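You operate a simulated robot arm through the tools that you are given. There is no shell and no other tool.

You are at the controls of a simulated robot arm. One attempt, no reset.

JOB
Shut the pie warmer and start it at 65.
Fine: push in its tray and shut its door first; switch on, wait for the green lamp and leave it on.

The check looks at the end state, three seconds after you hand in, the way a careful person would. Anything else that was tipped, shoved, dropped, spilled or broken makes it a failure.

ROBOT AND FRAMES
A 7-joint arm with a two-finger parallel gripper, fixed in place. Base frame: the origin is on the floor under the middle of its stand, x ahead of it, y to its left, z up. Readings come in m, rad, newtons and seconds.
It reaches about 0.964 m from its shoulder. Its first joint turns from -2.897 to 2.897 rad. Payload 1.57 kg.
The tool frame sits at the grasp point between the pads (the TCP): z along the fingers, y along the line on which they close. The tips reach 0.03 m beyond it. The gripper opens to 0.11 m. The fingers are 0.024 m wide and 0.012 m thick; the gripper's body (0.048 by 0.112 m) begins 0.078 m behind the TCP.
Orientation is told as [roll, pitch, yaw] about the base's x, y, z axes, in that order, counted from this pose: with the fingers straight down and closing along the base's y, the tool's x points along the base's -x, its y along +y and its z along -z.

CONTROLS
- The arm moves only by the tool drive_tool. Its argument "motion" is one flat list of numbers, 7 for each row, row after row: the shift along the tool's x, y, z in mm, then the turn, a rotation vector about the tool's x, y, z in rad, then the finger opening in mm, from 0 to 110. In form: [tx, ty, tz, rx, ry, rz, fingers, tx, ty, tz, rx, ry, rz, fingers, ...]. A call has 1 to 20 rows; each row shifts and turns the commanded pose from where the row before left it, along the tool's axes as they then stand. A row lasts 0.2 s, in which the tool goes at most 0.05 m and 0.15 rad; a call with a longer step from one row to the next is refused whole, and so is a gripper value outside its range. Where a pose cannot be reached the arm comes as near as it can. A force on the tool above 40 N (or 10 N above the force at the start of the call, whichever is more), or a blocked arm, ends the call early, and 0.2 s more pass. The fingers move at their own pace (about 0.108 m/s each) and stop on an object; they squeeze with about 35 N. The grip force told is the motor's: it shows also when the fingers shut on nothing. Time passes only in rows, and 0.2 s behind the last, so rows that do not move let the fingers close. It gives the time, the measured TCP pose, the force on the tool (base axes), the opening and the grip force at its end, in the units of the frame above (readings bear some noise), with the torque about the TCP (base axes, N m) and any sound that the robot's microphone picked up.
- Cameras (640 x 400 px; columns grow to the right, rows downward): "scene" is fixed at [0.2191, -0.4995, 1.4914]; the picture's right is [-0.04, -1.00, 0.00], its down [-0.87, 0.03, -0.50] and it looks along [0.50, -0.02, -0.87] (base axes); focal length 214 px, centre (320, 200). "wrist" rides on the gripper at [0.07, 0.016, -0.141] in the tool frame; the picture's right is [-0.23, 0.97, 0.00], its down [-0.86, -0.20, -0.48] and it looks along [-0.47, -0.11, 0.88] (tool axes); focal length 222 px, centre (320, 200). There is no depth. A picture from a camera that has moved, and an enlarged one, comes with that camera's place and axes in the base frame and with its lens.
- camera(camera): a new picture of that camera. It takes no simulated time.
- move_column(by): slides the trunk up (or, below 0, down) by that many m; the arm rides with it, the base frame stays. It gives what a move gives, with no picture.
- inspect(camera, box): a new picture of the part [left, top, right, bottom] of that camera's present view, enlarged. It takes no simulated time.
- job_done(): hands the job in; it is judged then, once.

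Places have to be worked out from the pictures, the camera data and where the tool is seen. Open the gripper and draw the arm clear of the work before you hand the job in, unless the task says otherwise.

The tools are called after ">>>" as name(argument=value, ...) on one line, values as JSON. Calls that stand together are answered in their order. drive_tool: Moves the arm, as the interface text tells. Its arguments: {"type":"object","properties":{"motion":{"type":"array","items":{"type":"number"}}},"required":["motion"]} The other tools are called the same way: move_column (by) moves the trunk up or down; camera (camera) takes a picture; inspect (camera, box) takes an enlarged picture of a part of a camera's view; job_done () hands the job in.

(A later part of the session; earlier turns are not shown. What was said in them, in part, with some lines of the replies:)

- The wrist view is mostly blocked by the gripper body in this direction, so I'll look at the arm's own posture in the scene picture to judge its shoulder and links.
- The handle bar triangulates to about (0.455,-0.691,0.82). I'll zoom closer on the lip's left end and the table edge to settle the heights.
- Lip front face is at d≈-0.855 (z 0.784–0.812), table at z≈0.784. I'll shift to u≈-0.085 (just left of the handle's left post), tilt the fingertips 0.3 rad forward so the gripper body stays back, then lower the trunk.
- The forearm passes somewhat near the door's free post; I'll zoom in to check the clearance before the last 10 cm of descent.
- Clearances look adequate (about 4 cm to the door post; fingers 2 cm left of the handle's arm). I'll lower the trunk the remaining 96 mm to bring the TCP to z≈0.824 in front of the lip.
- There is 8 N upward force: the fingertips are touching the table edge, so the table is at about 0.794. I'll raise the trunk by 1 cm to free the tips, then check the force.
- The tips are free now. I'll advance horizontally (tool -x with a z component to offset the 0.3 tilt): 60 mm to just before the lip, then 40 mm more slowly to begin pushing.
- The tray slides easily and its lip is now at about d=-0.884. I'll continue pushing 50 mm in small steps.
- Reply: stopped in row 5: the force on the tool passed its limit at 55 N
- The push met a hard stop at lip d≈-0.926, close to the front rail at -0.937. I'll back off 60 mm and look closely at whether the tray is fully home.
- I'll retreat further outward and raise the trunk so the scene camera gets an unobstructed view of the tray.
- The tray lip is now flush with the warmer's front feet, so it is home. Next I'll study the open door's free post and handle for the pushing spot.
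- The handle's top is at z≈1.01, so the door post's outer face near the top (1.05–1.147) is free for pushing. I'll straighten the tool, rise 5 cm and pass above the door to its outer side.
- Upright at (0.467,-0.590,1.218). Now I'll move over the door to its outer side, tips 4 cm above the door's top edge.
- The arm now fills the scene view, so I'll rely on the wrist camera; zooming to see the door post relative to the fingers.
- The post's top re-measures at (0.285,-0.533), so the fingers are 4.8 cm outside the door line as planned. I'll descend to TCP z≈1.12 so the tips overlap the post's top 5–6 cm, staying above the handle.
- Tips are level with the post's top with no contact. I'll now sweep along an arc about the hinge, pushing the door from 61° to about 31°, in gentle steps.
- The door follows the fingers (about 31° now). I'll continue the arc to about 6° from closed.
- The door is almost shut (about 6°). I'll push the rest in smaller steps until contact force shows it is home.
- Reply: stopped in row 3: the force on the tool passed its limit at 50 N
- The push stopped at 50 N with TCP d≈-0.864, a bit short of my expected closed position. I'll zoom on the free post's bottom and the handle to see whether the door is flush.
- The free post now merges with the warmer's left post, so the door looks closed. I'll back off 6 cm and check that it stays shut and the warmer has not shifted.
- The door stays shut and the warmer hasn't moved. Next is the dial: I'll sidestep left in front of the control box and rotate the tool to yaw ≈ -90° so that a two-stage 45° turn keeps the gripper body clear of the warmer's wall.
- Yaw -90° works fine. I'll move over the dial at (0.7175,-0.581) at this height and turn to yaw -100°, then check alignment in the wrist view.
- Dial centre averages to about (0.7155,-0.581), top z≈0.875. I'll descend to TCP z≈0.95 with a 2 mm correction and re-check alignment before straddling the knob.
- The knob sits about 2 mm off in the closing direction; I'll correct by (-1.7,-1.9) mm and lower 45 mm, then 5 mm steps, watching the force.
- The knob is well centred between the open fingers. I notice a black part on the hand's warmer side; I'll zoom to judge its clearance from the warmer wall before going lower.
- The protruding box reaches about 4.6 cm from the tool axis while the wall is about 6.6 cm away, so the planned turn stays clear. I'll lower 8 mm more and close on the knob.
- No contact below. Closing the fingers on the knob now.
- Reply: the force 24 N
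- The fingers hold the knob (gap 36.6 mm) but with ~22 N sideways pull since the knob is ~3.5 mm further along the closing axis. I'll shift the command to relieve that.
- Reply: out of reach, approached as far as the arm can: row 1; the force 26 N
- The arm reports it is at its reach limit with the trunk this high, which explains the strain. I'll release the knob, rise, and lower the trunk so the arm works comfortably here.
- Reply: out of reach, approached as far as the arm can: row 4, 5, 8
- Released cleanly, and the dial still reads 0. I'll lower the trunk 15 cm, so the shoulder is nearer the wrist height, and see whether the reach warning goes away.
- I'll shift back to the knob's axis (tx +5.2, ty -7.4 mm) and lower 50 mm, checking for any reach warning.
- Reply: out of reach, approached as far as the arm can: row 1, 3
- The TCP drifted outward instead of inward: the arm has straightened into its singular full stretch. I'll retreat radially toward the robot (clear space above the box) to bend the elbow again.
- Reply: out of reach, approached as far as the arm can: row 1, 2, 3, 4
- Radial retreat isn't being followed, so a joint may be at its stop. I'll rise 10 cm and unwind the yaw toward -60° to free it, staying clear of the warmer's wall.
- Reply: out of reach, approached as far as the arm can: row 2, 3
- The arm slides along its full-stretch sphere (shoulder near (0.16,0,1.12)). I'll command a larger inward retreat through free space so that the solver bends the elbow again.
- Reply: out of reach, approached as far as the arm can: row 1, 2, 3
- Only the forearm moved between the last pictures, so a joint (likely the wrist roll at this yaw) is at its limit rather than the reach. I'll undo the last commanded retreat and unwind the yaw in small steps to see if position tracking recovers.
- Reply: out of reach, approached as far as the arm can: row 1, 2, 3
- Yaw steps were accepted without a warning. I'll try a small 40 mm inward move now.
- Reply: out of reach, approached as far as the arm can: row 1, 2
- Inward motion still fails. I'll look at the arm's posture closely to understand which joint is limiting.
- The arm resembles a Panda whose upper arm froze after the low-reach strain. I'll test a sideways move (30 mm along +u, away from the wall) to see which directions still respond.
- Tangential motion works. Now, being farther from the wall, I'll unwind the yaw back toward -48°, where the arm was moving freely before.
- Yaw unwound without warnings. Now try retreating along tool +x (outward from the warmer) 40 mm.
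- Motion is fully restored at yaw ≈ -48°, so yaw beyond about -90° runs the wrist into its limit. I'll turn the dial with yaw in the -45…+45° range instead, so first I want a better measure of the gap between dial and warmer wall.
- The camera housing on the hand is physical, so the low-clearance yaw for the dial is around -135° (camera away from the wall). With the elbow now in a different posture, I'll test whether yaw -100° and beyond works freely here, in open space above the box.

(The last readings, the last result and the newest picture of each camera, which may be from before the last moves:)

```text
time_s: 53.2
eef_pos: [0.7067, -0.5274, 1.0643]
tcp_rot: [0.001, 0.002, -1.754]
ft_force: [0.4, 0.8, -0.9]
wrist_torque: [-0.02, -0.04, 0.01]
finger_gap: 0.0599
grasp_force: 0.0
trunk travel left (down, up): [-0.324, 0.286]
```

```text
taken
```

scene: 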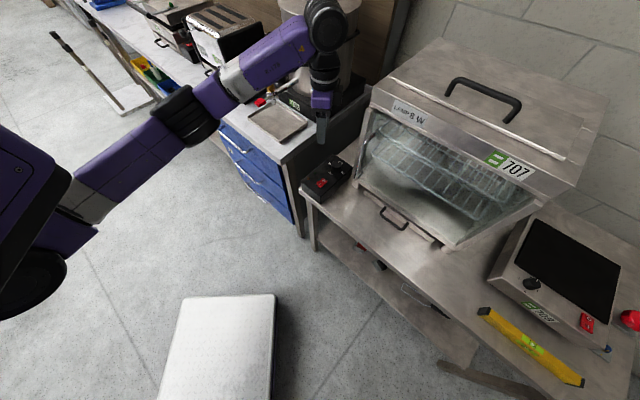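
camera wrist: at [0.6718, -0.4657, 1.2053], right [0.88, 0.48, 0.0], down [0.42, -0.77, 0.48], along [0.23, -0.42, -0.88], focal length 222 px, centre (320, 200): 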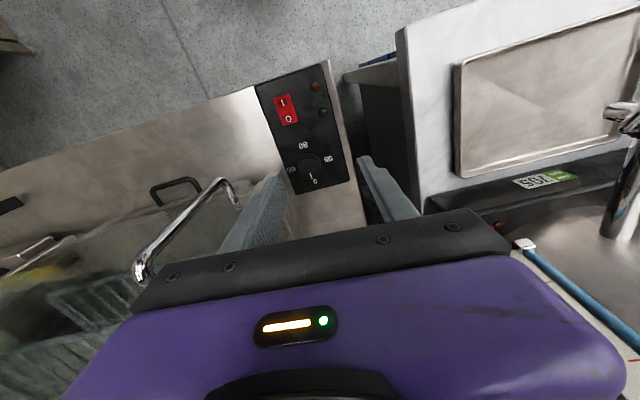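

Only the hand rotated, with no warnings. I'll rotate on to about -145° to check the range needed for turning the dial.

>>> drive_tool(motion=[0, 0, 0, 0, 0, 0.13, 60, 0, 0, 0, 0, 0, 0.13, 60, 0, 0, 0, 0, 0, 0.13, 60, 0, 0, 0, 0, 0, 0.13, 60, 0, 0, 0, 0, 0, 0.13, 60, 0, 0, 0, 0, 0, 0.13, 60, 0, 0, 0, 0, 0, 0, 60])

>>> camera(camera="scene")

```text
time_s: 54.9
eef_pos: [0.7083, -0.5267, 1.0657]
tcp_rot: [0.0, 0.005, -2.535]
ft_force: [-0.1, 0.3, -0.1]
wrist_torque: [0.0, 0.0, 0.02]
finger_gap: 0.0603
grasp_force: 0.0
trunk travel left (down, up): [-0.324, 0.286]
```

```text
taken
```

scene: 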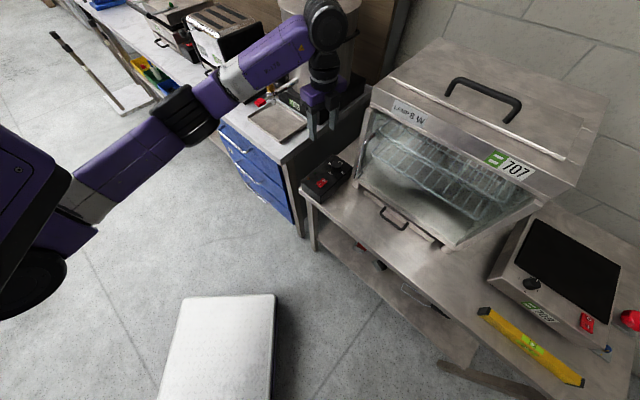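

Yaw to -145° works without trouble, so the earlier problem was full stretch with the trunk too high. I'll set yaw to -112°, move back over the knob and lower to z≈0.95, watching for warnings.

>>> drive_tool(motion=[0, 0, 0, 0, 0, -0.13, 60, 0, 0, 0, 0, 0, -0.13, 60, 0, 0, 0, 0, 0, -0.13, 60, 0, 0, 0, 0, 0, -0.13, 60, 0, 0, 0, 0, 0, -0.065, 60, -23.9, 13.4, 0, 0, 0, 0, 60, -23.9, 13.4, 0, 0, 0, 0, 60, 0, 0, 0, 0, 0, 0, 60])

```text
time_s: 56.6
eef_pos: [0.7141, -0.5781, 1.0641]
tcp_rot: [0.001, 0.004, -1.948]
ft_force: [0.0, -0.6, 0.1]
wrist_torque: [-0.01, -0.02, 0.0]
finger_gap: 0.06
grasp_force: 0.0
out of reach, approached as far as the arm can: row 7
trunk travel left (down, up): [-0.324, 0.286]
```

Just at the stretch limit at this height. I'll step back inward 15 mm and lower to z≈0.95, where the reach is larger.

>>> drive_tool(motion=[6.7, -13.3, 0, 0, 0, 0, 60, 0, 0, 29, 0, 0, 0, 60, 0, 0, 29, 0, 0, 0, 60, 0, 0, 29, 0, 0, 0, 60, 0, 0, 27, 0, 0, 0, 60, 0, 0, 0, 0, 0, 0, 60])

>>> inspect(camera="wrist", box=[220, 100, 420, 240])

>>> camera(camera="scene")

```text
time_s: 58.0
eef_pos: [0.7019, -0.5653, 0.9494]
tcp_rot: [0.001, 0.003, -1.948]
ft_force: [0.8, 0.1, 0.0]
wrist_torque: [0.01, 0.01, -0.02]
finger_gap: 0.0599
grasp_force: 0.0
trunk travel left (down, up): [-0.324, 0.286]
```

```text
2.86 times, centred on (320, 170) of wrist
camera zoom: at [0.7432, -0.5073, 1.0919], right [0.82, -0.57, 0.0], down [-0.5, -0.72, 0.48], along [-0.27, -0.39, -0.88], focal length 635 px, centre (320, 286)
```

zoom: 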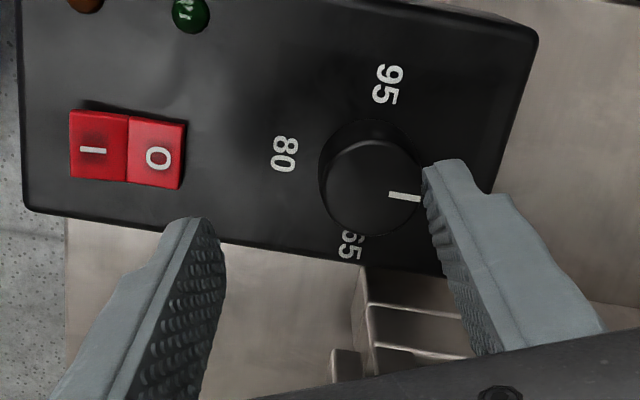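

```text
taken
```

scene: 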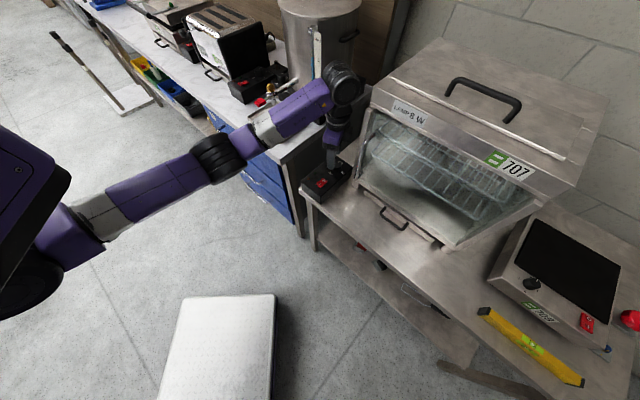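

All good at z=0.949, no warnings. I'll shift onto the knob's axis (tx -9.7, ty +16 mm) and descend in steps to TCP z≈0.895.

>>> drive_tool(motion=[-9.7, 16, 0, 0, 0, 0, 60, 0, 0, 15, 0, 0, 0, 60, 0, 0, 15, 0, 0, 0, 60, 0, 0, 12, 0, 0, 0, 60, 0, 0, 0, 0, 0, 0, 60])

>>> inspect(camera="wrist", box=[230, 120, 410, 230])

```text
time_s: 59.2
eef_pos: [0.7152, -0.5801, 0.9072]
tcp_rot: [0.002, 0.004, -1.947]
ft_force: [0.6, -0.4, -0.8]
wrist_torque: [-0.03, 0.01, 0.02]
finger_gap: 0.0599
grasp_force: 0.1
trunk travel left (down, up): [-0.324, 0.286]
```

```text
3.56 times, centred on (320, 175) of wrist
camera zoom: at [0.7552, -0.5223, 1.05], right [0.82, -0.57, 0.0], down [-0.5, -0.72, 0.48], along [-0.27, -0.39, -0.88], focal length 790 px, centre (320, 289)
```

zoom: 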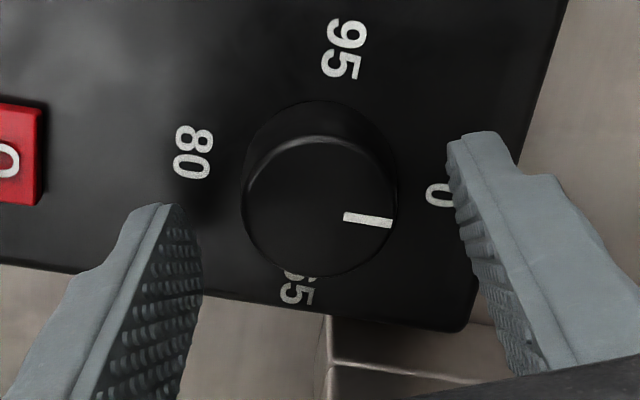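

The knob is centred between the fingers. I'll lower 12 mm more and close on it.

>>> drive_tool(motion=[0, 0, 6, 0, 0, 0, 60, 0, 0, 6, 0, 0, 0, 60, 0, 0, 0, 0, 0, 0, 45, 0, 0, 0, 0, 0, 0, 25, 0, 0, 0, 0, 0, 0, 25])

```text
time_s: 60.5
eef_pos: [0.7151, -0.5795, 0.895]
tcp_rot: [0.002, 0.004, -1.949]
ft_force: [1.1, -0.6, -1.6]
wrist_torque: [-0.32, 0.04, 0.02]
finger_gap: 0.037
grasp_force: 42.6
trunk travel left (down, up): [-0.324, 0.286]
```

Gripped cleanly (37 mm, almost no side force). Now turn the knob clockwise 45° about its axis.

>>> drive_tool(motion=[0, 0, 0, 0, 0, 0.0982, 25, 0, 0, 0, 0, 0, 0.0982, 25, 0, 0, 0, 0, 0, 0.0982, 25, 0, 0, 0, 0, 0, 0.0982, 25, 0, 0, 0, 0, 0, 0.0982, 25, 0, 0, 0, 0, 0, 0.0982, 25, 0, 0, 0, 0, 0, 0.0982, 25, 0, 0, 0, 0, 0, 0.0982, 25, 0, 0, 0, 0, 0, 0, 25])

>>> inspect(camera="wrist", box=[230, 120, 410, 230])

>>> inspect(camera="scene", box=[290, 80, 410, 220])

```text
time_s: 62.5
eef_pos: [0.7136, -0.5794, 0.8959]
tcp_rot: [-0.001, 0.004, -2.735]
ft_force: [-8.4, 12.8, 9.0]
wrist_torque: [0.59, 0.43, 0.01]
finger_gap: 0.0367
grasp_force: 43.1
trunk travel left (down, up): [-0.324, 0.286]
```

```text
3.56 times, centred on (320, 175) of wrist
camera zoom: at [0.7843, -0.5678, 1.0379], right [0.18, -0.98, 0.0], down [-0.87, -0.16, 0.48], along [-0.47, -0.08, -0.88], focal length 790 px, centre (320, 289)
```

zoom: 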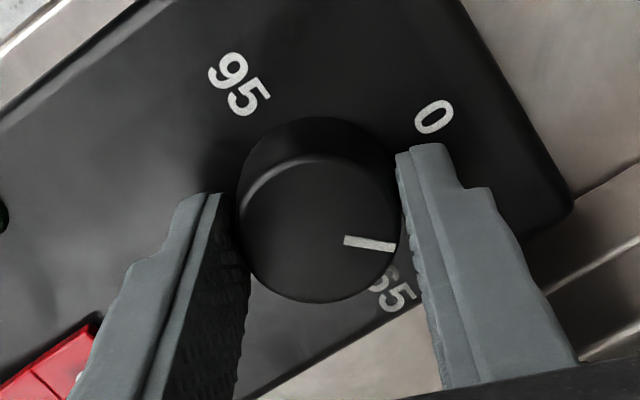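

```text
2.86 times, centred on (350, 150) of scene
camera zoom: at [0.2191, -0.4995, 1.4914], right [-0.04, -1.0, 0.0], down [-0.87, 0.03, -0.5], along [0.5, -0.02, -0.87], focal length 613 px, centre (234, 343)
```

zoom: 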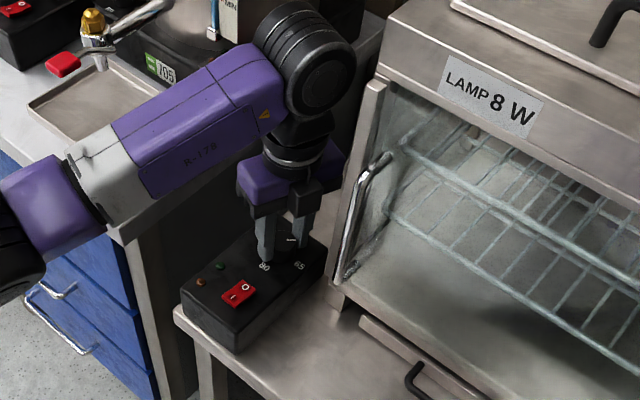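

The knob follows: the pointer is midway between 0 and 65. I'll open, rotate the open fingers back 45° around the knob, and re-grip.

>>> drive_tool(motion=[0, 0, 0, 0, 0, 0, 60, 0, 0, 0, 0, 0, 0, 60, 0, 0, 0, 0, 0, -0.0982, 60, 0, 0, 0, 0, 0, -0.0982, 60, 0, 0, 0, 0, 0, -0.0982, 60, 0, 0, 0, 0, 0, -0.0982, 60, 0, 0, 0, 0, 0, -0.0982, 60, 0, 0, 0, 0, 0, -0.0982, 60, 0, 0, 0, 0, 0, -0.0982, 60, 0, 0, 0, 0, 0, -0.0982, 60, 0, 0, 0, 0, 0, 0, 60])

>>> inspect(camera="wrist", box=[230, 120, 410, 230])

```text
time_s: 64.8
eef_pos: [0.7155, -0.58, 0.895]
tcp_rot: [0.002, 0.002, -1.948]
ft_force: [0.1, 1.0, -0.1]
wrist_torque: [-0.03, -0.03, 0.04]
finger_gap: 0.0602
grasp_force: 0.2
trunk travel left (down, up): [-0.324, 0.286]
```

```text
3.56 times, centred on (320, 175) of wrist
camera zoom: at [0.7553, -0.5221, 1.0376], right [0.82, -0.57, 0.0], down [-0.5, -0.72, 0.47], along [-0.27, -0.39, -0.88], focal length 790 px, centre (320, 289)
```

zoom: 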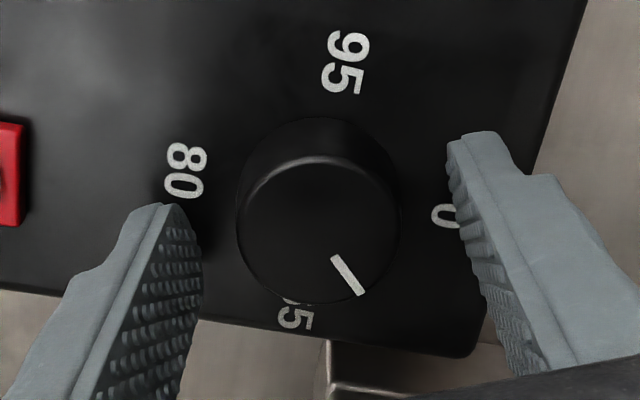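

The pointer is about 45° on from 0, as intended. Re-grip and turn the second 45°.

>>> drive_tool(motion=[0, 0, 0, 0, 0, 0, 45, 0, 0, 0, 0, 0, 0, 25, 0, 0, 0, 0, 0, 0, 25, 0, 0, 0, 0, 0, 0.0982, 25, 0, 0, 0, 0, 0, 0.0982, 25, 0, 0, 0, 0, 0, 0.0982, 25, 0, 0, 0, 0, 0, 0.0982, 25, 0, 0, 0, 0, 0, 0.0982, 25, 0, 0, 0, 0, 0, 0.0982, 25, 0, 0, 0, 0, 0, 0.0982, 25, 0, 0, 0, 0, 0, 0.0982, 25, 0, 0, 0, 0, 0, 0, 25])

>>> inspect(camera="wrist", box=[230, 120, 410, 230])

```text
time_s: 67.5
eef_pos: [0.7141, -0.5785, 0.8951]
tcp_rot: [-0.002, 0.003, -2.736]
ft_force: [-14.5, 14.6, -0.8]
wrist_torque: [0.66, 0.06, 0.04]
finger_gap: 0.037
grasp_force: 43.3
trunk travel left (down, up): [-0.324, 0.286]
```

```text
3.56 times, centred on (320, 175) of wrist
camera zoom: at [0.7846, -0.568, 1.0376], right [0.18, -0.98, 0.0], down [-0.87, -0.16, 0.48], along [-0.47, -0.08, -0.88], focal length 790 px, centre (320, 289)
```

zoom: 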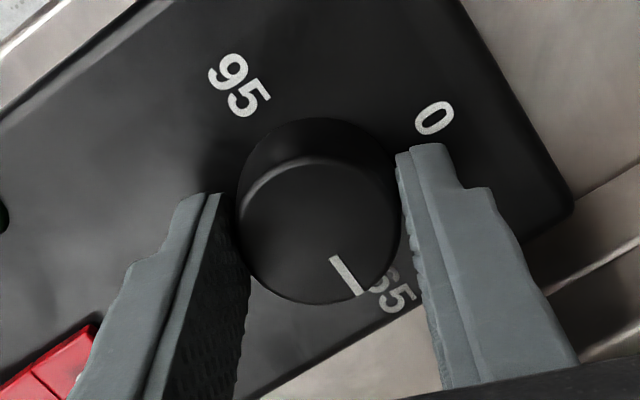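

The pointer now aims at 65. I'll release, lift off, and check the setting precisely from above.

>>> drive_tool(motion=[0, 0, 0, 0, 0, 0, 60, 0, 0, 0, 0, 0, 0, 60, 0, 0, -25, 0, 0, 0, 60, 0, 0, -30, 0, 0, 0, 60, 0, 0, 0, 0, 0, 0, 60])

>>> inspect(camera="wrist", box=[210, 60, 410, 200])

>>> inspect(camera="scene", box=[300, 140, 370, 210])

```text
time_s: 68.7
eef_pos: [0.7153, -0.5807, 0.9508]
tcp_rot: [-0.001, 0.003, -2.734]
ft_force: [-0.4, -0.1, 0.3]
wrist_torque: [0.0, 0.01, -0.03]
finger_gap: 0.0599
grasp_force: 0.0
trunk travel left (down, up): [-0.324, 0.286]
```

```text
2.86 times, centred on (310, 130) of wrist
camera zoom: at [0.7855, -0.5685, 1.0919], right [0.18, -0.98, 0.0], down [-0.87, -0.16, 0.48], along [-0.47, -0.08, -0.88], focal length 635 px, centre (349, 400)
```

zoom: 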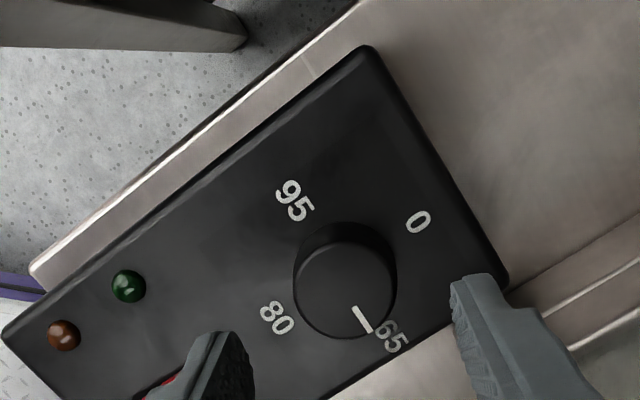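

```text
5.71 times, centred on (335, 175) of scene
camera zoom: at [0.2191, -0.4995, 1.4914], right [-0.04, -1.0, 0.0], down [-0.87, 0.03, -0.5], along [0.5, -0.02, -0.87], focal length 1226 px, centre (234, 343)
```

zoom: 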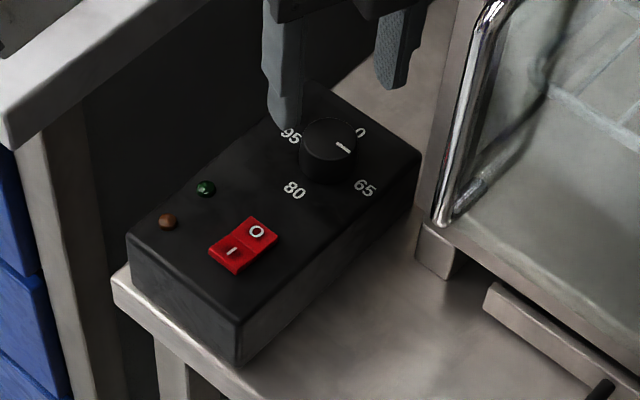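

The pointer sits at 65 (within ~2–3°). Next the rocker: its I end is at about (0.637,-0.514), z≈0.866. I'll rise slightly, move above it and close the fingers.

>>> drive_tool(motion=[0, 0, -20, 0, 0, 0, 60, -15.3, -31, 0, 0, 0, 0, 0, -15.3, -31, 0, 0, 0, 0, 0, -15.3, -31, 0, 0, 0, 0, 0, 0, 0, 0, 0, 0, 0, 0, 0, 0, 0, 0, 0, 0, 0])

>>> camera(camera="wrist")

>>> inspect(camera="wrist", box=[210, 60, 410, 220])

>>> inspect(camera="scene", box=[290, 120, 390, 220])

```text
time_s: 70.0
eef_pos: [0.6363, -0.5132, 0.9684]
tcp_rot: [-0.002, 0.003, -2.735]
ft_force: [-0.4, 0.1, 0.3]
wrist_torque: [-0.01, 0.0, -0.05]
finger_gap: 0.0
grasp_force: 21.8
trunk travel left (down, up): [-0.324, 0.286]
```

```text
taken
camera wrist: at [0.7059, -0.5014, 1.11], right [0.18, -0.98, 0.0], down [-0.87, -0.16, 0.48], along [-0.47, -0.08, -0.88], focal length 222 px, centre (320, 200)
```

wrist: 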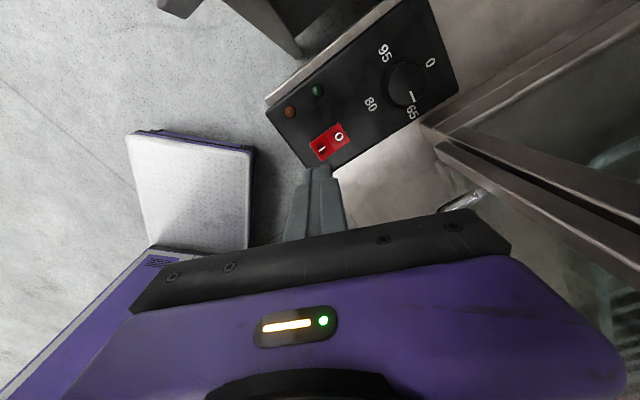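

```text
2.50 times, centred on (310, 140) of wrist
camera zoom: at [0.7059, -0.5014, 1.11], right [0.18, -0.98, 0.0], down [-0.87, -0.16, 0.48], along [-0.47, -0.08, -0.88], focal length 555 px, centre (345, 350)
```

zoom: 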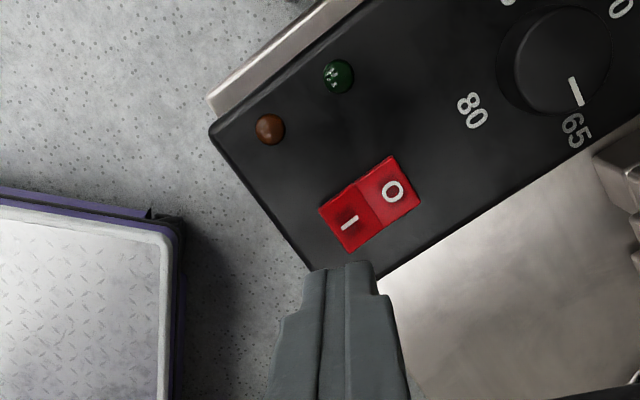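

```text
4.00 times, centred on (340, 170) of scene
camera zoom: at [0.2191, -0.4995, 1.4914], right [-0.04, -1.0, 0.0], down [-0.87, 0.03, -0.5], along [0.5, -0.02, -0.87], focal length 858 px, centre (240, 320)
```

zoom: 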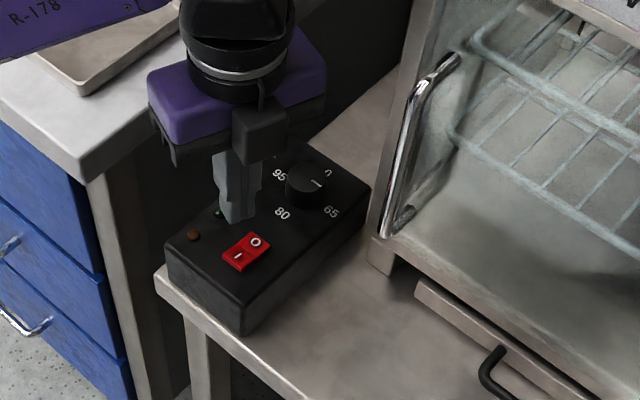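

The tool axis projects onto the I half of the rocker. I'll descend 58 mm quickly-but-gently, then press in small steps with force readings.

>>> drive_tool(motion=[0, 0, 20, 0, 0, 0, 0, 0, 0, 20, 0, 0, 0, 0, 0, 0, 18, 0, 0, 0, 0, 0, 0, 0, 0, 0, 0, 0])

>>> inspect(camera="wrist", box=[230, 80, 410, 220])

```text
time_s: 71.0
eef_pos: [0.636, -0.5132, 0.912]
tcp_rot: [0.0, 0.002, -2.735]
ft_force: [-0.2, -0.6, 0.0]
wrist_torque: [-0.04, 0.02, 0.0]
finger_gap: 0.0002
grasp_force: 22.0
trunk travel left (down, up): [-0.324, 0.286]
```

```text
2.86 times, centred on (320, 150) of wrist
camera zoom: at [0.707, -0.502, 1.0544], right [0.18, -0.98, 0.0], down [-0.87, -0.16, 0.48], along [-0.47, -0.08, -0.88], focal length 635 px, centre (320, 343)
```

zoom: 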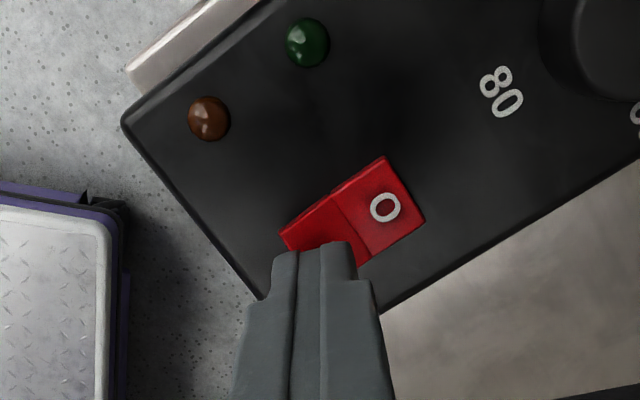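

The tips are over the I half. Pressing down in small steps now.

>>> drive_tool(motion=[0, 0, 4, 0, 0, 0, 0, 0, 0, 4, 0, 0, 0, 0, 0, 0, 3, 0, 0, 0, 0, 0, 0, 0, 0, 0, 0, 0])

>>> inspect(camera="wrist", box=[230, 80, 410, 220])

```text
time_s: 72.0
eef_pos: [0.6374, -0.5138, 0.9022]
tcp_rot: [-0.002, 0.002, -2.734]
ft_force: [-0.9, 0.1, -0.7]
wrist_torque: [0.02, 0.04, -0.02]
finger_gap: 0.0
grasp_force: 21.7
trunk travel left (down, up): [-0.324, 0.286]
```

```text
2.86 times, centred on (320, 150) of wrist
camera zoom: at [0.7068, -0.5016, 1.0437], right [0.18, -0.98, 0.0], down [-0.87, -0.16, 0.48], along [-0.47, -0.08, -0.88], focal length 635 px, centre (320, 343)
```

zoom: 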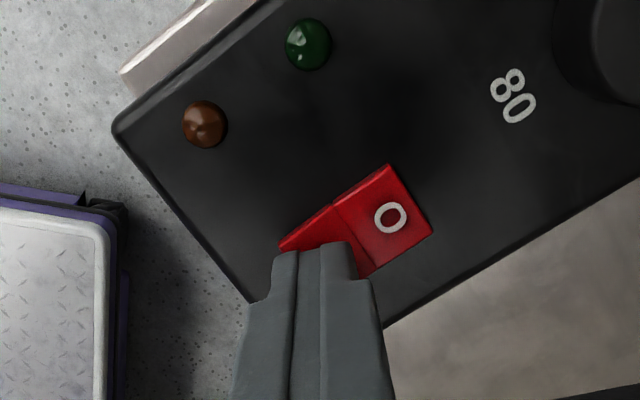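

No contact yet at tip z≈0.872. Continue 6 mm lower.

>>> drive_tool(motion=[0, 0, 2, 0, 0, 0, 0, 0, 0, 2, 0, 0, 0, 0, 0, 0, 2, 0, 0, 0, 0])

>>> inspect(camera="wrist", box=[230, 80, 410, 220])

```text
time_s: 72.8
eef_pos: [0.6359, -0.5124, 0.8981]
tcp_rot: [0.001, 0.006, -2.735]
ft_force: [-3.5, 7.0, 23.8]
wrist_torque: [0.09, -0.24, 0.1]
finger_gap: 0.0
grasp_force: 21.5
trunk travel left (down, up): [-0.324, 0.286]
```

```text
2.86 times, centred on (320, 150) of wrist
camera zoom: at [0.7064, -0.5011, 1.0408], right [0.18, -0.98, 0.0], down [-0.87, -0.16, 0.47], along [-0.47, -0.08, -0.88], focal length 635 px, centre (320, 343)
```

zoom: 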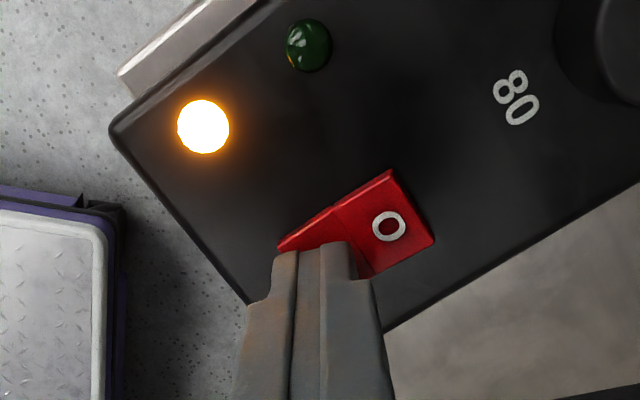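

The amber lamp lit: the warmer is switched on and heating. I'll lift off gently and check that the switch stays latched.

>>> drive_tool(motion=[0, 0, -10, 0, 0, 0, 0, 0, 0, -20, 0, 0, 0, 0, 0, 0, -20, 0, 0, 0, 0, 0, 0, -20, 0, 0, 0, 0, 0, 0, 0, 0, 0, 0, 0])

>>> inspect(camera="wrist", box=[210, 60, 410, 220])

>>> inspect(camera="scene", box=[290, 120, 390, 220])

```text
time_s: 74.0
eef_pos: [0.6355, -0.5129, 0.965]
tcp_rot: [-0.002, 0.003, -2.737]
ft_force: [-0.3, -0.5, -0.2]
wrist_torque: [-0.03, 0.0, -0.02]
finger_gap: 0.0
grasp_force: 21.3
trunk travel left (down, up): [-0.324, 0.286]
```

```text
2.50 times, centred on (310, 140) of wrist
camera zoom: at [0.7057, -0.5019, 1.108], right [0.18, -0.98, 0.0], down [-0.87, -0.16, 0.48], along [-0.47, -0.08, -0.88], focal length 555 px, centre (345, 350)
```

zoom: 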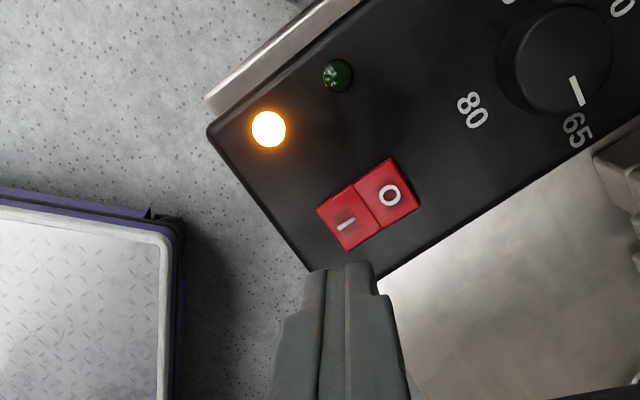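

```text
4.00 times, centred on (340, 170) of scene
camera zoom: at [0.2191, -0.4995, 1.4914], right [-0.04, -1.0, 0.0], down [-0.87, 0.03, -0.5], along [0.5, -0.02, -0.87], focal length 858 px, centre (240, 320)
```

zoom: 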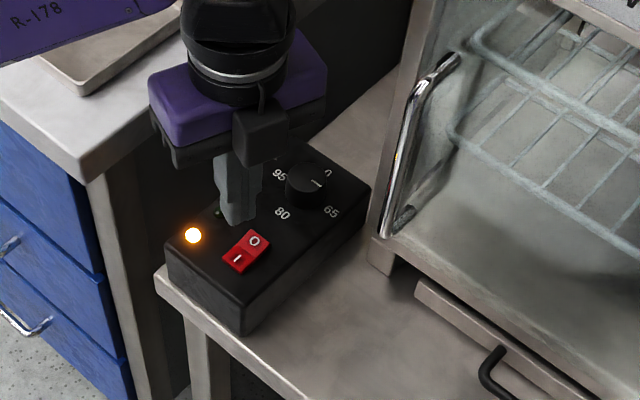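

Switch stays on with amber lit. While waiting for green, I'll inspect the door-to-frame seam from this wrist viewpoint and let time pass.

>>> inspect(camera="wrist", box=[410, 90, 640, 260])

>>> drive_tool(motion=[0, 0, 0, 0, 0, 0, 0, 0, 0, 0, 0, 0, 0, 0, 0, 0, 0, 0, 0, 0, 0, 0, 0, 0, 0, 0, 0, 0, 0, 0, 0, 0, 0, 0, 0, 0, 0, 0, 0, 0, 0, 0, 0, 0, 0, 0, 0, 0, 0, 0, 0, 0, 0, 0, 0, 0, 0, 0, 0, 0, 0, 0, 0, 0, 0, 0, 0, 0, 0, 0])

>>> inspect(camera="wrist", box=[210, 60, 410, 220])

```text
2.35 times, centred on (525, 175) of wrist
camera zoom: at [0.7057, -0.5019, 1.108], right [0.18, -0.98, 0.0], down [-0.87, -0.16, 0.48], along [-0.47, -0.08, -0.88], focal length 523 px, centre (-162, 259)
```

zoom: 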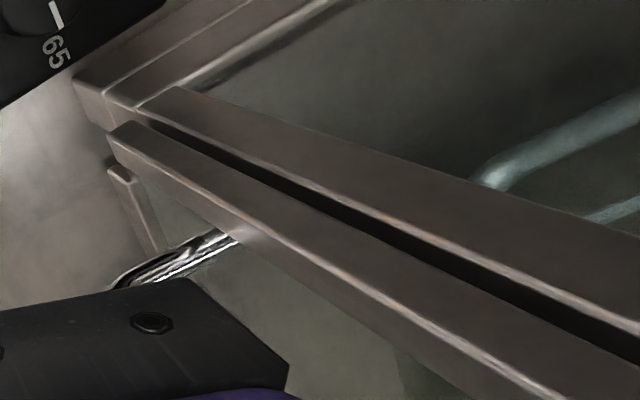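

```text
time_s: 76.2
eef_pos: [0.6356, -0.5135, 0.9653]
tcp_rot: [-0.003, 0.003, -2.735]
ft_force: [-0.3, 0.5, 0.9]
wrist_torque: [0.01, 0.02, 0.02]
finger_gap: 0.0
grasp_force: 21.3
trunk travel left (down, up): [-0.324, 0.286]
```

```text
2.50 times, centred on (310, 140) of wrist
camera zoom: at [0.7056, -0.5019, 1.1081], right [0.18, -0.98, 0.0], down [-0.87, -0.16, 0.48], along [-0.47, -0.08, -0.88], focal length 555 px, centre (345, 350)
```

zoom: 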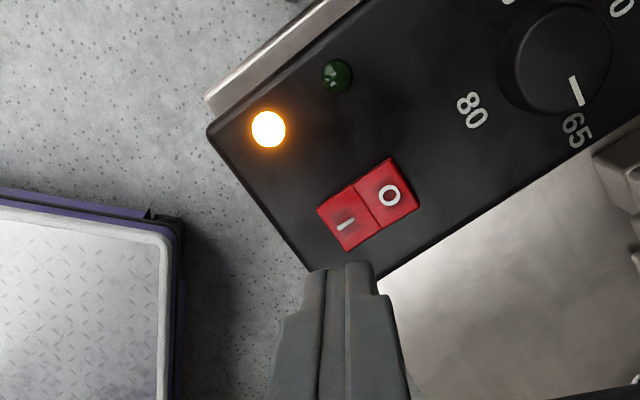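

Amber is still on. The seam shows a thin gap (~8 mm) between door post and frame at the free side; I'll compare with the hinge side in the scene view to see if that is the natural closed gap.

>>> inspect(camera="scene", box=[490, 180, 570, 240])

>>> inspect(camera="scene", box=[350, 90, 420, 150])

>>> inspect(camera="scene", box=[345, 150, 465, 260])

```text
6.67 times, centred on (530, 210) of scene
camera zoom: at [0.2191, -0.4995, 1.4914], right [-0.04, -1.0, 0.0], down [-0.87, 0.03, -0.5], along [0.5, -0.02, -0.87], focal length 1430 px, centre (-1080, 133)
```

zoom: 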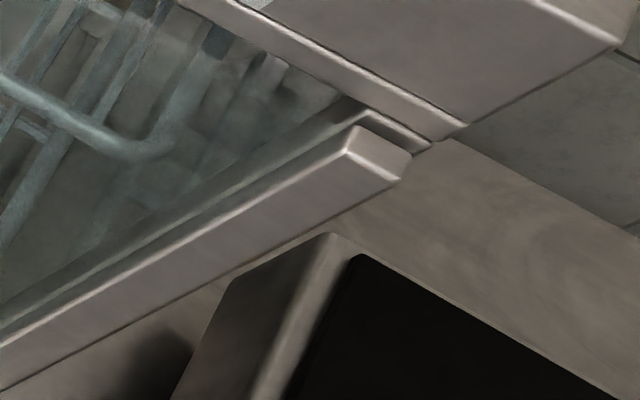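

```text
6.67 times, centred on (385, 120) of scene
camera zoom: at [0.2191, -0.4995, 1.4914], right [-0.04, -1.0, 0.0], down [-0.87, 0.03, -0.5], along [0.5, -0.02, -0.87], focal length 1430 px, centre (-113, 733)
```

zoom: 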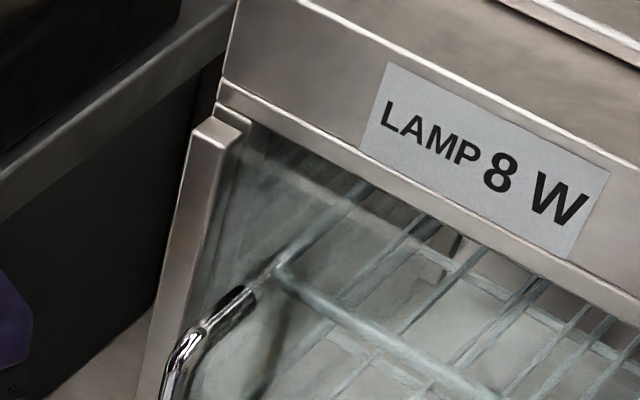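

```text
3.64 times, centred on (405, 205) of scene
camera zoom: at [0.2191, -0.4995, 1.4914], right [-0.04, -1.0, 0.0], down [-0.87, 0.03, -0.5], along [0.5, -0.02, -0.87], focal length 780 px, centre (11, 182)
```

zoom: 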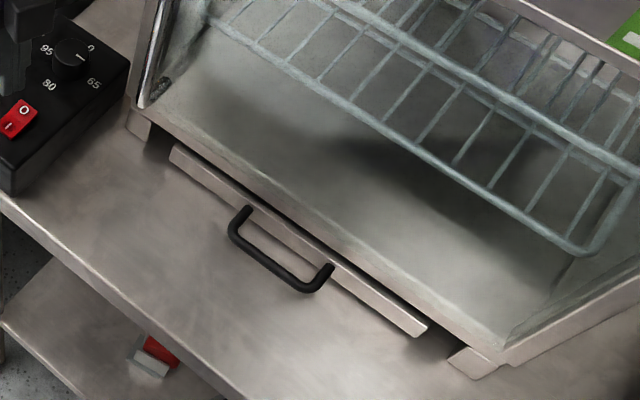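

Comparing both ends, the free post sits as close to the top panel as the hinge post does, so the door is fully closed, and the tray lip is flush with the feet. I'll raise and draw the arm back while waiting for the green lamp.

>>> drive_tool(motion=[0, 0, -40, 0, 0, 0, 0, 0, 0, -40, 0, 0, 0, 0, 0, 0, -40, 0, 0, 0, 0, -14.8, -37.2, 0, 0, 0, 0, 30, -14.8, -37.2, 0, 0, 0, 0, 60, -14.8, -37.2, 0, 0, 0, 0, 60, -14.8, -37.2, 0, 0, 0, 0, 60, 0, 0, 0, 0, 0, 0, 60])

>>> camera(camera="scene")

>>> inspect(camera="scene", box=[295, 140, 375, 210])

```text
time_s: 78.0
eef_pos: [0.5226, -0.4005, 1.0841]
tcp_rot: [-0.001, 0.003, -2.736]
ft_force: [0.2, -0.3, 1.4]
wrist_torque: [0.0, 0.01, 0.0]
finger_gap: 0.0602
grasp_force: 0.2
trunk travel left (down, up): [-0.324, 0.286]
```

```text
taken
```

scene: 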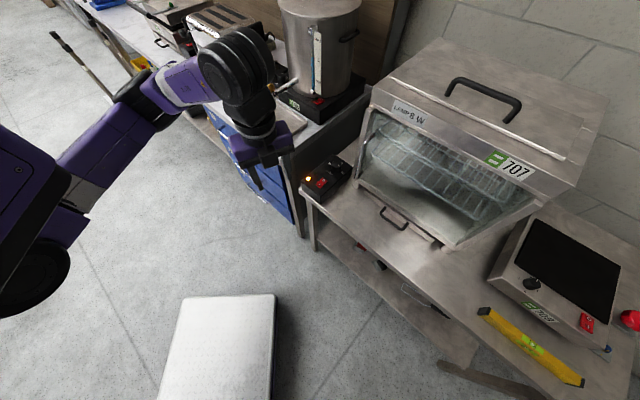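

```text
5.71 times, centred on (335, 175) of scene
camera zoom: at [0.2191, -0.4995, 1.4914], right [-0.04, -1.0, 0.0], down [-0.87, 0.03, -0.5], along [0.5, -0.02, -0.87], focal length 1226 px, centre (234, 343)
```

zoom: 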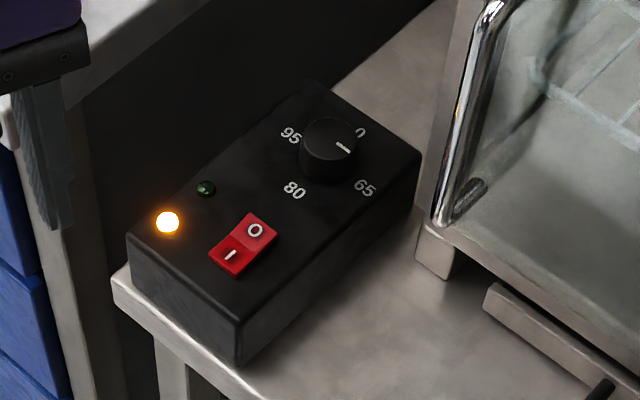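

Amber still lit. I'll check the dial pointer at higher zoom and keep waiting for green.

>>> inspect(camera="scene", box=[325, 150, 355, 180])

>>> drive_tool(motion=[0, 0, 0, 0, 0, 0, 60, 0, 0, 0, 0, 0, 0, 60, 0, 0, 0, 0, 0, 0, 60, 0, 0, 0, 0, 0, 0, 60, 0, 0, 0, 0, 0, 0, 60, 0, 0, 0, 0, 0, 0, 60, 0, 0, 0, 0, 0, 0, 60, 0, 0, 0, 0, 0, 0, 60, 0, 0, 0, 0, 0, 0, 60, 0, 0, 0, 0, 0, 0, 60, 0, 0, 0, 0, 0, 0, 60, 0, 0, 0, 0, 0, 0, 60, 0, 0, 0, 0, 0, 0, 60, 0, 0, 0, 0, 0, 0, 60, 0, 0, 0, 0, 0, 0, 60, 0, 0, 0, 0, 0, 0, 60, 0, 0, 0, 0, 0, 0, 60, 0, 0, 0, 0, 0, 0, 60, 0, 0, 0, 0, 0, 0, 60, 0, 0, 0, 0, 0, 0, 60])

>>> inspect(camera="scene", box=[295, 140, 375, 210])

```text
13.33 times, centred on (340, 165) of scene
camera zoom: at [0.2191, -0.4995, 1.4914], right [-0.04, -1.0, 0.0], down [-0.87, 0.03, -0.5], along [0.5, -0.02, -0.87], focal length 2860 px, centre (53, 667)
```

zoom: 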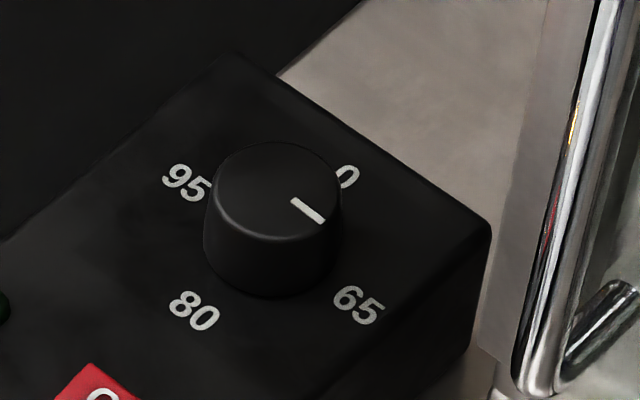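

```text
time_s: 82.2
eef_pos: [0.5234, -0.4002, 1.0842]
tcp_rot: [0.0, 0.002, -2.735]
ft_force: [-0.3, -0.3, 0.1]
wrist_torque: [0.0, 0.03, -0.02]
finger_gap: 0.0601
grasp_force: 0.2
trunk travel left (down, up): [-0.324, 0.286]
```

```text
5.71 times, centred on (335, 175) of scene
camera zoom: at [0.2191, -0.4995, 1.4914], right [-0.04, -1.0, 0.0], down [-0.87, 0.03, -0.5], along [0.5, -0.02, -0.87], focal length 1226 px, centre (234, 343)
```

zoom: 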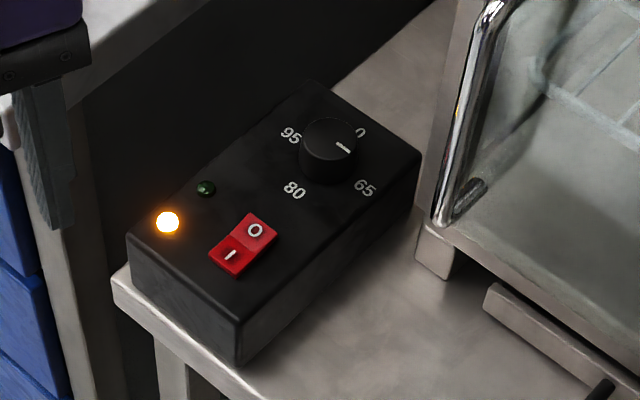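

At high zoom the pointer direction computes to about -134°, and the 65 mark is at -135°, so the dial is set right. Keep waiting for green.

>>> drive_tool(motion=[0, 0, 0, 0, 0, 0, 60, 0, 0, 0, 0, 0, 0, 60, 0, 0, 0, 0, 0, 0, 60, 0, 0, 0, 0, 0, 0, 60, 0, 0, 0, 0, 0, 0, 60, 0, 0, 0, 0, 0, 0, 60, 0, 0, 0, 0, 0, 0, 60, 0, 0, 0, 0, 0, 0, 60, 0, 0, 0, 0, 0, 0, 60, 0, 0, 0, 0, 0, 0, 60, 0, 0, 0, 0, 0, 0, 60, 0, 0, 0, 0, 0, 0, 60, 0, 0, 0, 0, 0, 0, 60, 0, 0, 0, 0, 0, 0, 60, 0, 0, 0, 0, 0, 0, 60, 0, 0, 0, 0, 0, 0, 60, 0, 0, 0, 0, 0, 0, 60, 0, 0, 0, 0, 0, 0, 60, 0, 0, 0, 0, 0, 0, 60, 0, 0, 0, 0, 0, 0, 60])

>>> inspect(camera="scene", box=[295, 140, 375, 210])

```text
time_s: 86.5
eef_pos: [0.5232, -0.401, 1.0837]
tcp_rot: [-0.002, 0.003, -2.734]
ft_force: [-0.6, -0.3, 0.0]
wrist_torque: [0.0, 0.01, 0.0]
finger_gap: 0.0601
grasp_force: 0.0
trunk travel left (down, up): [-0.324, 0.286]
```

```text
5.71 times, centred on (335, 175) of scene
camera zoom: at [0.2191, -0.4995, 1.4914], right [-0.04, -1.0, 0.0], down [-0.87, 0.03, -0.5], along [0.5, -0.02, -0.87], focal length 1226 px, centre (234, 343)
```

zoom: 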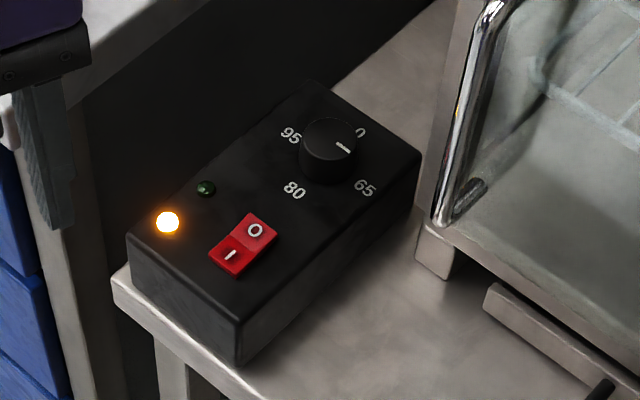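

Still amber at 13.7 s after switching on. I'll keep waiting with more idle rows.

>>> drive_tool(motion=[0, 0, 0, 0, 0, 0, 60, 0, 0, 0, 0, 0, 0, 60, 0, 0, 0, 0, 0, 0, 60, 0, 0, 0, 0, 0, 0, 60, 0, 0, 0, 0, 0, 0, 60, 0, 0, 0, 0, 0, 0, 60, 0, 0, 0, 0, 0, 0, 60, 0, 0, 0, 0, 0, 0, 60, 0, 0, 0, 0, 0, 0, 60, 0, 0, 0, 0, 0, 0, 60, 0, 0, 0, 0, 0, 0, 60, 0, 0, 0, 0, 0, 0, 60, 0, 0, 0, 0, 0, 0, 60, 0, 0, 0, 0, 0, 0, 60, 0, 0, 0, 0, 0, 0, 60, 0, 0, 0, 0, 0, 0, 60, 0, 0, 0, 0, 0, 0, 60, 0, 0, 0, 0, 0, 0, 60, 0, 0, 0, 0, 0, 0, 60, 0, 0, 0, 0, 0, 0, 60])

>>> drive_tool(motion=[0, 0, 0, 0, 0, 0, 60, 0, 0, 0, 0, 0, 0, 60, 0, 0, 0, 0, 0, 0, 60, 0, 0, 0, 0, 0, 0, 60, 0, 0, 0, 0, 0, 0, 60, 0, 0, 0, 0, 0, 0, 60, 0, 0, 0, 0, 0, 0, 60, 0, 0, 0, 0, 0, 0, 60, 0, 0, 0, 0, 0, 0, 60, 0, 0, 0, 0, 0, 0, 60, 0, 0, 0, 0, 0, 0, 60, 0, 0, 0, 0, 0, 0, 60, 0, 0, 0, 0, 0, 0, 60, 0, 0, 0, 0, 0, 0, 60, 0, 0, 0, 0, 0, 0, 60, 0, 0, 0, 0, 0, 0, 60, 0, 0, 0, 0, 0, 0, 60, 0, 0, 0, 0, 0, 0, 60, 0, 0, 0, 0, 0, 0, 60, 0, 0, 0, 0, 0, 0, 60])

>>> inspect(camera="scene", box=[295, 140, 375, 210])

```text
time_s: 90.7
eef_pos: [0.5218, -0.4002, 1.0847]
tcp_rot: [-0.003, 0.004, -2.735]
ft_force: [0.2, -0.2, -0.9]
wrist_torque: [0.03, 0.0, 0.01]
finger_gap: 0.0599
grasp_force: 0.0
trunk travel left (down, up): [-0.324, 0.286]
```

```text
time_s: 94.8
eef_pos: [0.5232, -0.4021, 1.0835]
tcp_rot: [-0.003, 0.004, -2.735]
ft_force: [-0.7, 0.1, -0.4]
wrist_torque: [-0.01, -0.02, 0.02]
finger_gap: 0.0602
grasp_force: 0.2
trunk travel left (down, up): [-0.324, 0.286]
```

```text
5.71 times, centred on (335, 175) of scene
camera zoom: at [0.2191, -0.4995, 1.4914], right [-0.04, -1.0, 0.0], down [-0.87, 0.03, -0.5], along [0.5, -0.02, -0.87], focal length 1226 px, centre (234, 343)
```

zoom: 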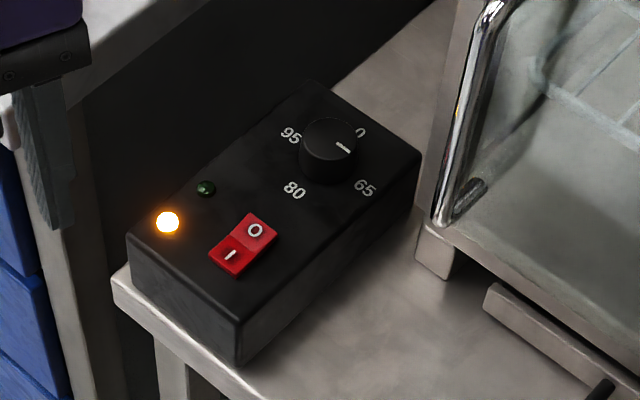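

22 s and still amber. I'll continue to wait another 16 s.

>>> drive_tool(motion=[0, 0, 0, 0, 0, 0, 60, 0, 0, 0, 0, 0, 0, 60, 0, 0, 0, 0, 0, 0, 60, 0, 0, 0, 0, 0, 0, 60, 0, 0, 0, 0, 0, 0, 60, 0, 0, 0, 0, 0, 0, 60, 0, 0, 0, 0, 0, 0, 60, 0, 0, 0, 0, 0, 0, 60, 0, 0, 0, 0, 0, 0, 60, 0, 0, 0, 0, 0, 0, 60, 0, 0, 0, 0, 0, 0, 60, 0, 0, 0, 0, 0, 0, 60, 0, 0, 0, 0, 0, 0, 60, 0, 0, 0, 0, 0, 0, 60, 0, 0, 0, 0, 0, 0, 60, 0, 0, 0, 0, 0, 0, 60, 0, 0, 0, 0, 0, 0, 60, 0, 0, 0, 0, 0, 0, 60, 0, 0, 0, 0, 0, 0, 60, 0, 0, 0, 0, 0, 0, 60])

>>> drive_tool(motion=[0, 0, 0, 0, 0, 0, 60, 0, 0, 0, 0, 0, 0, 60, 0, 0, 0, 0, 0, 0, 60, 0, 0, 0, 0, 0, 0, 60, 0, 0, 0, 0, 0, 0, 60, 0, 0, 0, 0, 0, 0, 60, 0, 0, 0, 0, 0, 0, 60, 0, 0, 0, 0, 0, 0, 60, 0, 0, 0, 0, 0, 0, 60, 0, 0, 0, 0, 0, 0, 60, 0, 0, 0, 0, 0, 0, 60, 0, 0, 0, 0, 0, 0, 60, 0, 0, 0, 0, 0, 0, 60, 0, 0, 0, 0, 0, 0, 60, 0, 0, 0, 0, 0, 0, 60, 0, 0, 0, 0, 0, 0, 60, 0, 0, 0, 0, 0, 0, 60, 0, 0, 0, 0, 0, 0, 60, 0, 0, 0, 0, 0, 0, 60, 0, 0, 0, 0, 0, 0, 60])

>>> drive_tool(motion=[0, 0, 0, 0, 0, 0, 60, 0, 0, 0, 0, 0, 0, 60, 0, 0, 0, 0, 0, 0, 60, 0, 0, 0, 0, 0, 0, 60, 0, 0, 0, 0, 0, 0, 60, 0, 0, 0, 0, 0, 0, 60, 0, 0, 0, 0, 0, 0, 60, 0, 0, 0, 0, 0, 0, 60, 0, 0, 0, 0, 0, 0, 60, 0, 0, 0, 0, 0, 0, 60, 0, 0, 0, 0, 0, 0, 60, 0, 0, 0, 0, 0, 0, 60, 0, 0, 0, 0, 0, 0, 60, 0, 0, 0, 0, 0, 0, 60, 0, 0, 0, 0, 0, 0, 60, 0, 0, 0, 0, 0, 0, 60, 0, 0, 0, 0, 0, 0, 60, 0, 0, 0, 0, 0, 0, 60, 0, 0, 0, 0, 0, 0, 60, 0, 0, 0, 0, 0, 0, 60])

>>> drive_tool(motion=[0, 0, 0, 0, 0, 0, 60, 0, 0, 0, 0, 0, 0, 60, 0, 0, 0, 0, 0, 0, 60, 0, 0, 0, 0, 0, 0, 60, 0, 0, 0, 0, 0, 0, 60, 0, 0, 0, 0, 0, 0, 60, 0, 0, 0, 0, 0, 0, 60, 0, 0, 0, 0, 0, 0, 60, 0, 0, 0, 0, 0, 0, 60, 0, 0, 0, 0, 0, 0, 60, 0, 0, 0, 0, 0, 0, 60, 0, 0, 0, 0, 0, 0, 60, 0, 0, 0, 0, 0, 0, 60, 0, 0, 0, 0, 0, 0, 60, 0, 0, 0, 0, 0, 0, 60, 0, 0, 0, 0, 0, 0, 60, 0, 0, 0, 0, 0, 0, 60, 0, 0, 0, 0, 0, 0, 60, 0, 0, 0, 0, 0, 0, 60, 0, 0, 0, 0, 0, 0, 60])

>>> inspect(camera="scene", box=[295, 140, 375, 210])

```text
time_s: 99.0
eef_pos: [0.5229, -0.4012, 1.0848]
tcp_rot: [-0.002, 0.002, -2.734]
ft_force: [0.1, 0.6, -0.1]
wrist_torque: [0.01, 0.02, 0.0]
finger_gap: 0.0601
grasp_force: 0.0
trunk travel left (down, up): [-0.324, 0.286]
```

```text
time_s: 103.2
eef_pos: [0.5236, -0.4004, 1.0835]
tcp_rot: [-0.002, 0.003, -2.735]
ft_force: [-0.3, 0.0, 0.1]
wrist_torque: [-0.01, -0.01, 0.04]
finger_gap: 0.0598
grasp_force: 0.1
trunk travel left (down, up): [-0.324, 0.286]
```

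```text
time_s: 107.5
eef_pos: [0.5238, -0.3999, 1.0851]
tcp_rot: [-0.002, 0.005, -2.734]
ft_force: [-0.7, 0.4, -0.1]
wrist_torque: [0.03, 0.02, 0.0]
finger_gap: 0.0599
grasp_force: 0.0
trunk travel left (down, up): [-0.324, 0.286]
```

```text
time_s: 111.7
eef_pos: [0.523, -0.3998, 1.084]
tcp_rot: [0.0, 0.003, -2.736]
ft_force: [-0.2, 0.2, 0.3]
wrist_torque: [-0.01, 0.01, -0.03]
finger_gap: 0.06
grasp_force: 0.1
trunk travel left (down, up): [-0.324, 0.286]
```

```text
5.71 times, centred on (335, 175) of scene
camera zoom: at [0.2191, -0.4995, 1.4914], right [-0.04, -1.0, 0.0], down [-0.87, 0.03, -0.5], along [0.5, -0.02, -0.87], focal length 1226 px, centre (234, 343)
```

zoom: 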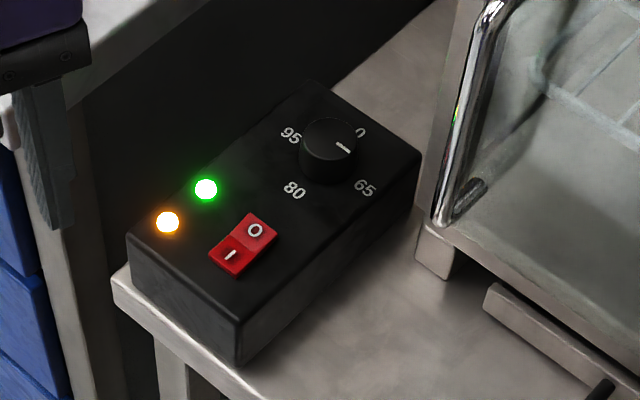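

The green lamp is lit, with the amber still on. I'll open the gripper fully, draw the arm further back, and take a last look at everything.

>>> drive_tool(motion=[-14.8, -37.2, 0, 0, 0, 0, 110, -14.8, -37.2, 0, 0, 0, 0, 110, 0, 0, 0, 0, 0, 0, 110])

>>> camera(camera="scene")

>>> inspect(camera="scene", box=[300, 30, 620, 270])

```text
time_s: 112.5
eef_pos: [0.4652, -0.3445, 1.0852]
tcp_rot: [-0.003, 0.003, -2.736]
ft_force: [0.3, -0.3, 0.2]
wrist_torque: [0.01, -0.01, -0.01]
finger_gap: 0.1102
grasp_force: 0.1
trunk travel left (down, up): [-0.324, 0.286]
```

```text
taken
```

scene: 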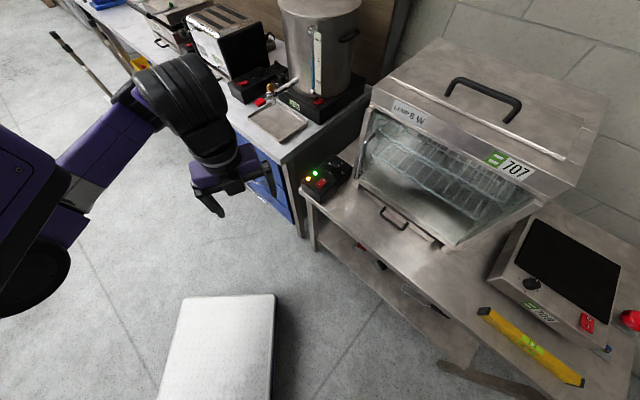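

```text
1.67 times, centred on (460, 150) of scene
camera zoom: at [0.2191, -0.4995, 1.4914], right [-0.04, -1.0, 0.0], down [-0.87, 0.03, -0.5], along [0.5, -0.02, -0.87], focal length 358 px, centre (87, 283)
```

zoom: 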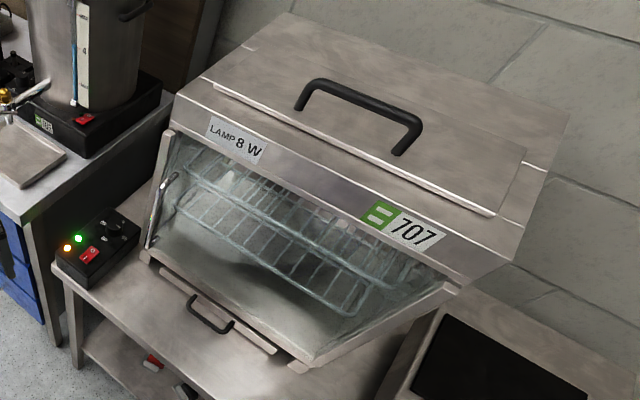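

Tray flush, door shut with the same gap at the hinge and free sides, dial at 65, switch on with amber and green lit, and nothing else looks disturbed. The arm is clear with the gripper open, so I hand the job in.

>>> job_done()

```text
The job is handed in.
```

The pie warmer is shut, set to 65 and running, and I've handed the job in. I don't have the check's result.

- **Tray:** pushed in until it hit its stop. Its front edge sits level with the warmer's front feet.
- **Door:** closed. The gap to the frame is about the same at the hinge and at the handle edge, roughly 8 mm. My last push stopped a little sooner than I expected, so I judged it shut from those matching gaps.
- **Dial:** turned from 0 to 65, with the pointer within a couple of degrees of the mark.
- **Switch:** pressed on. The amber lamp lit at once and the green lamp came on within about 40 seconds. I left it on.

The last pictures show nothing else moved or knocked over. The arm is drawn back with the gripper fully open.
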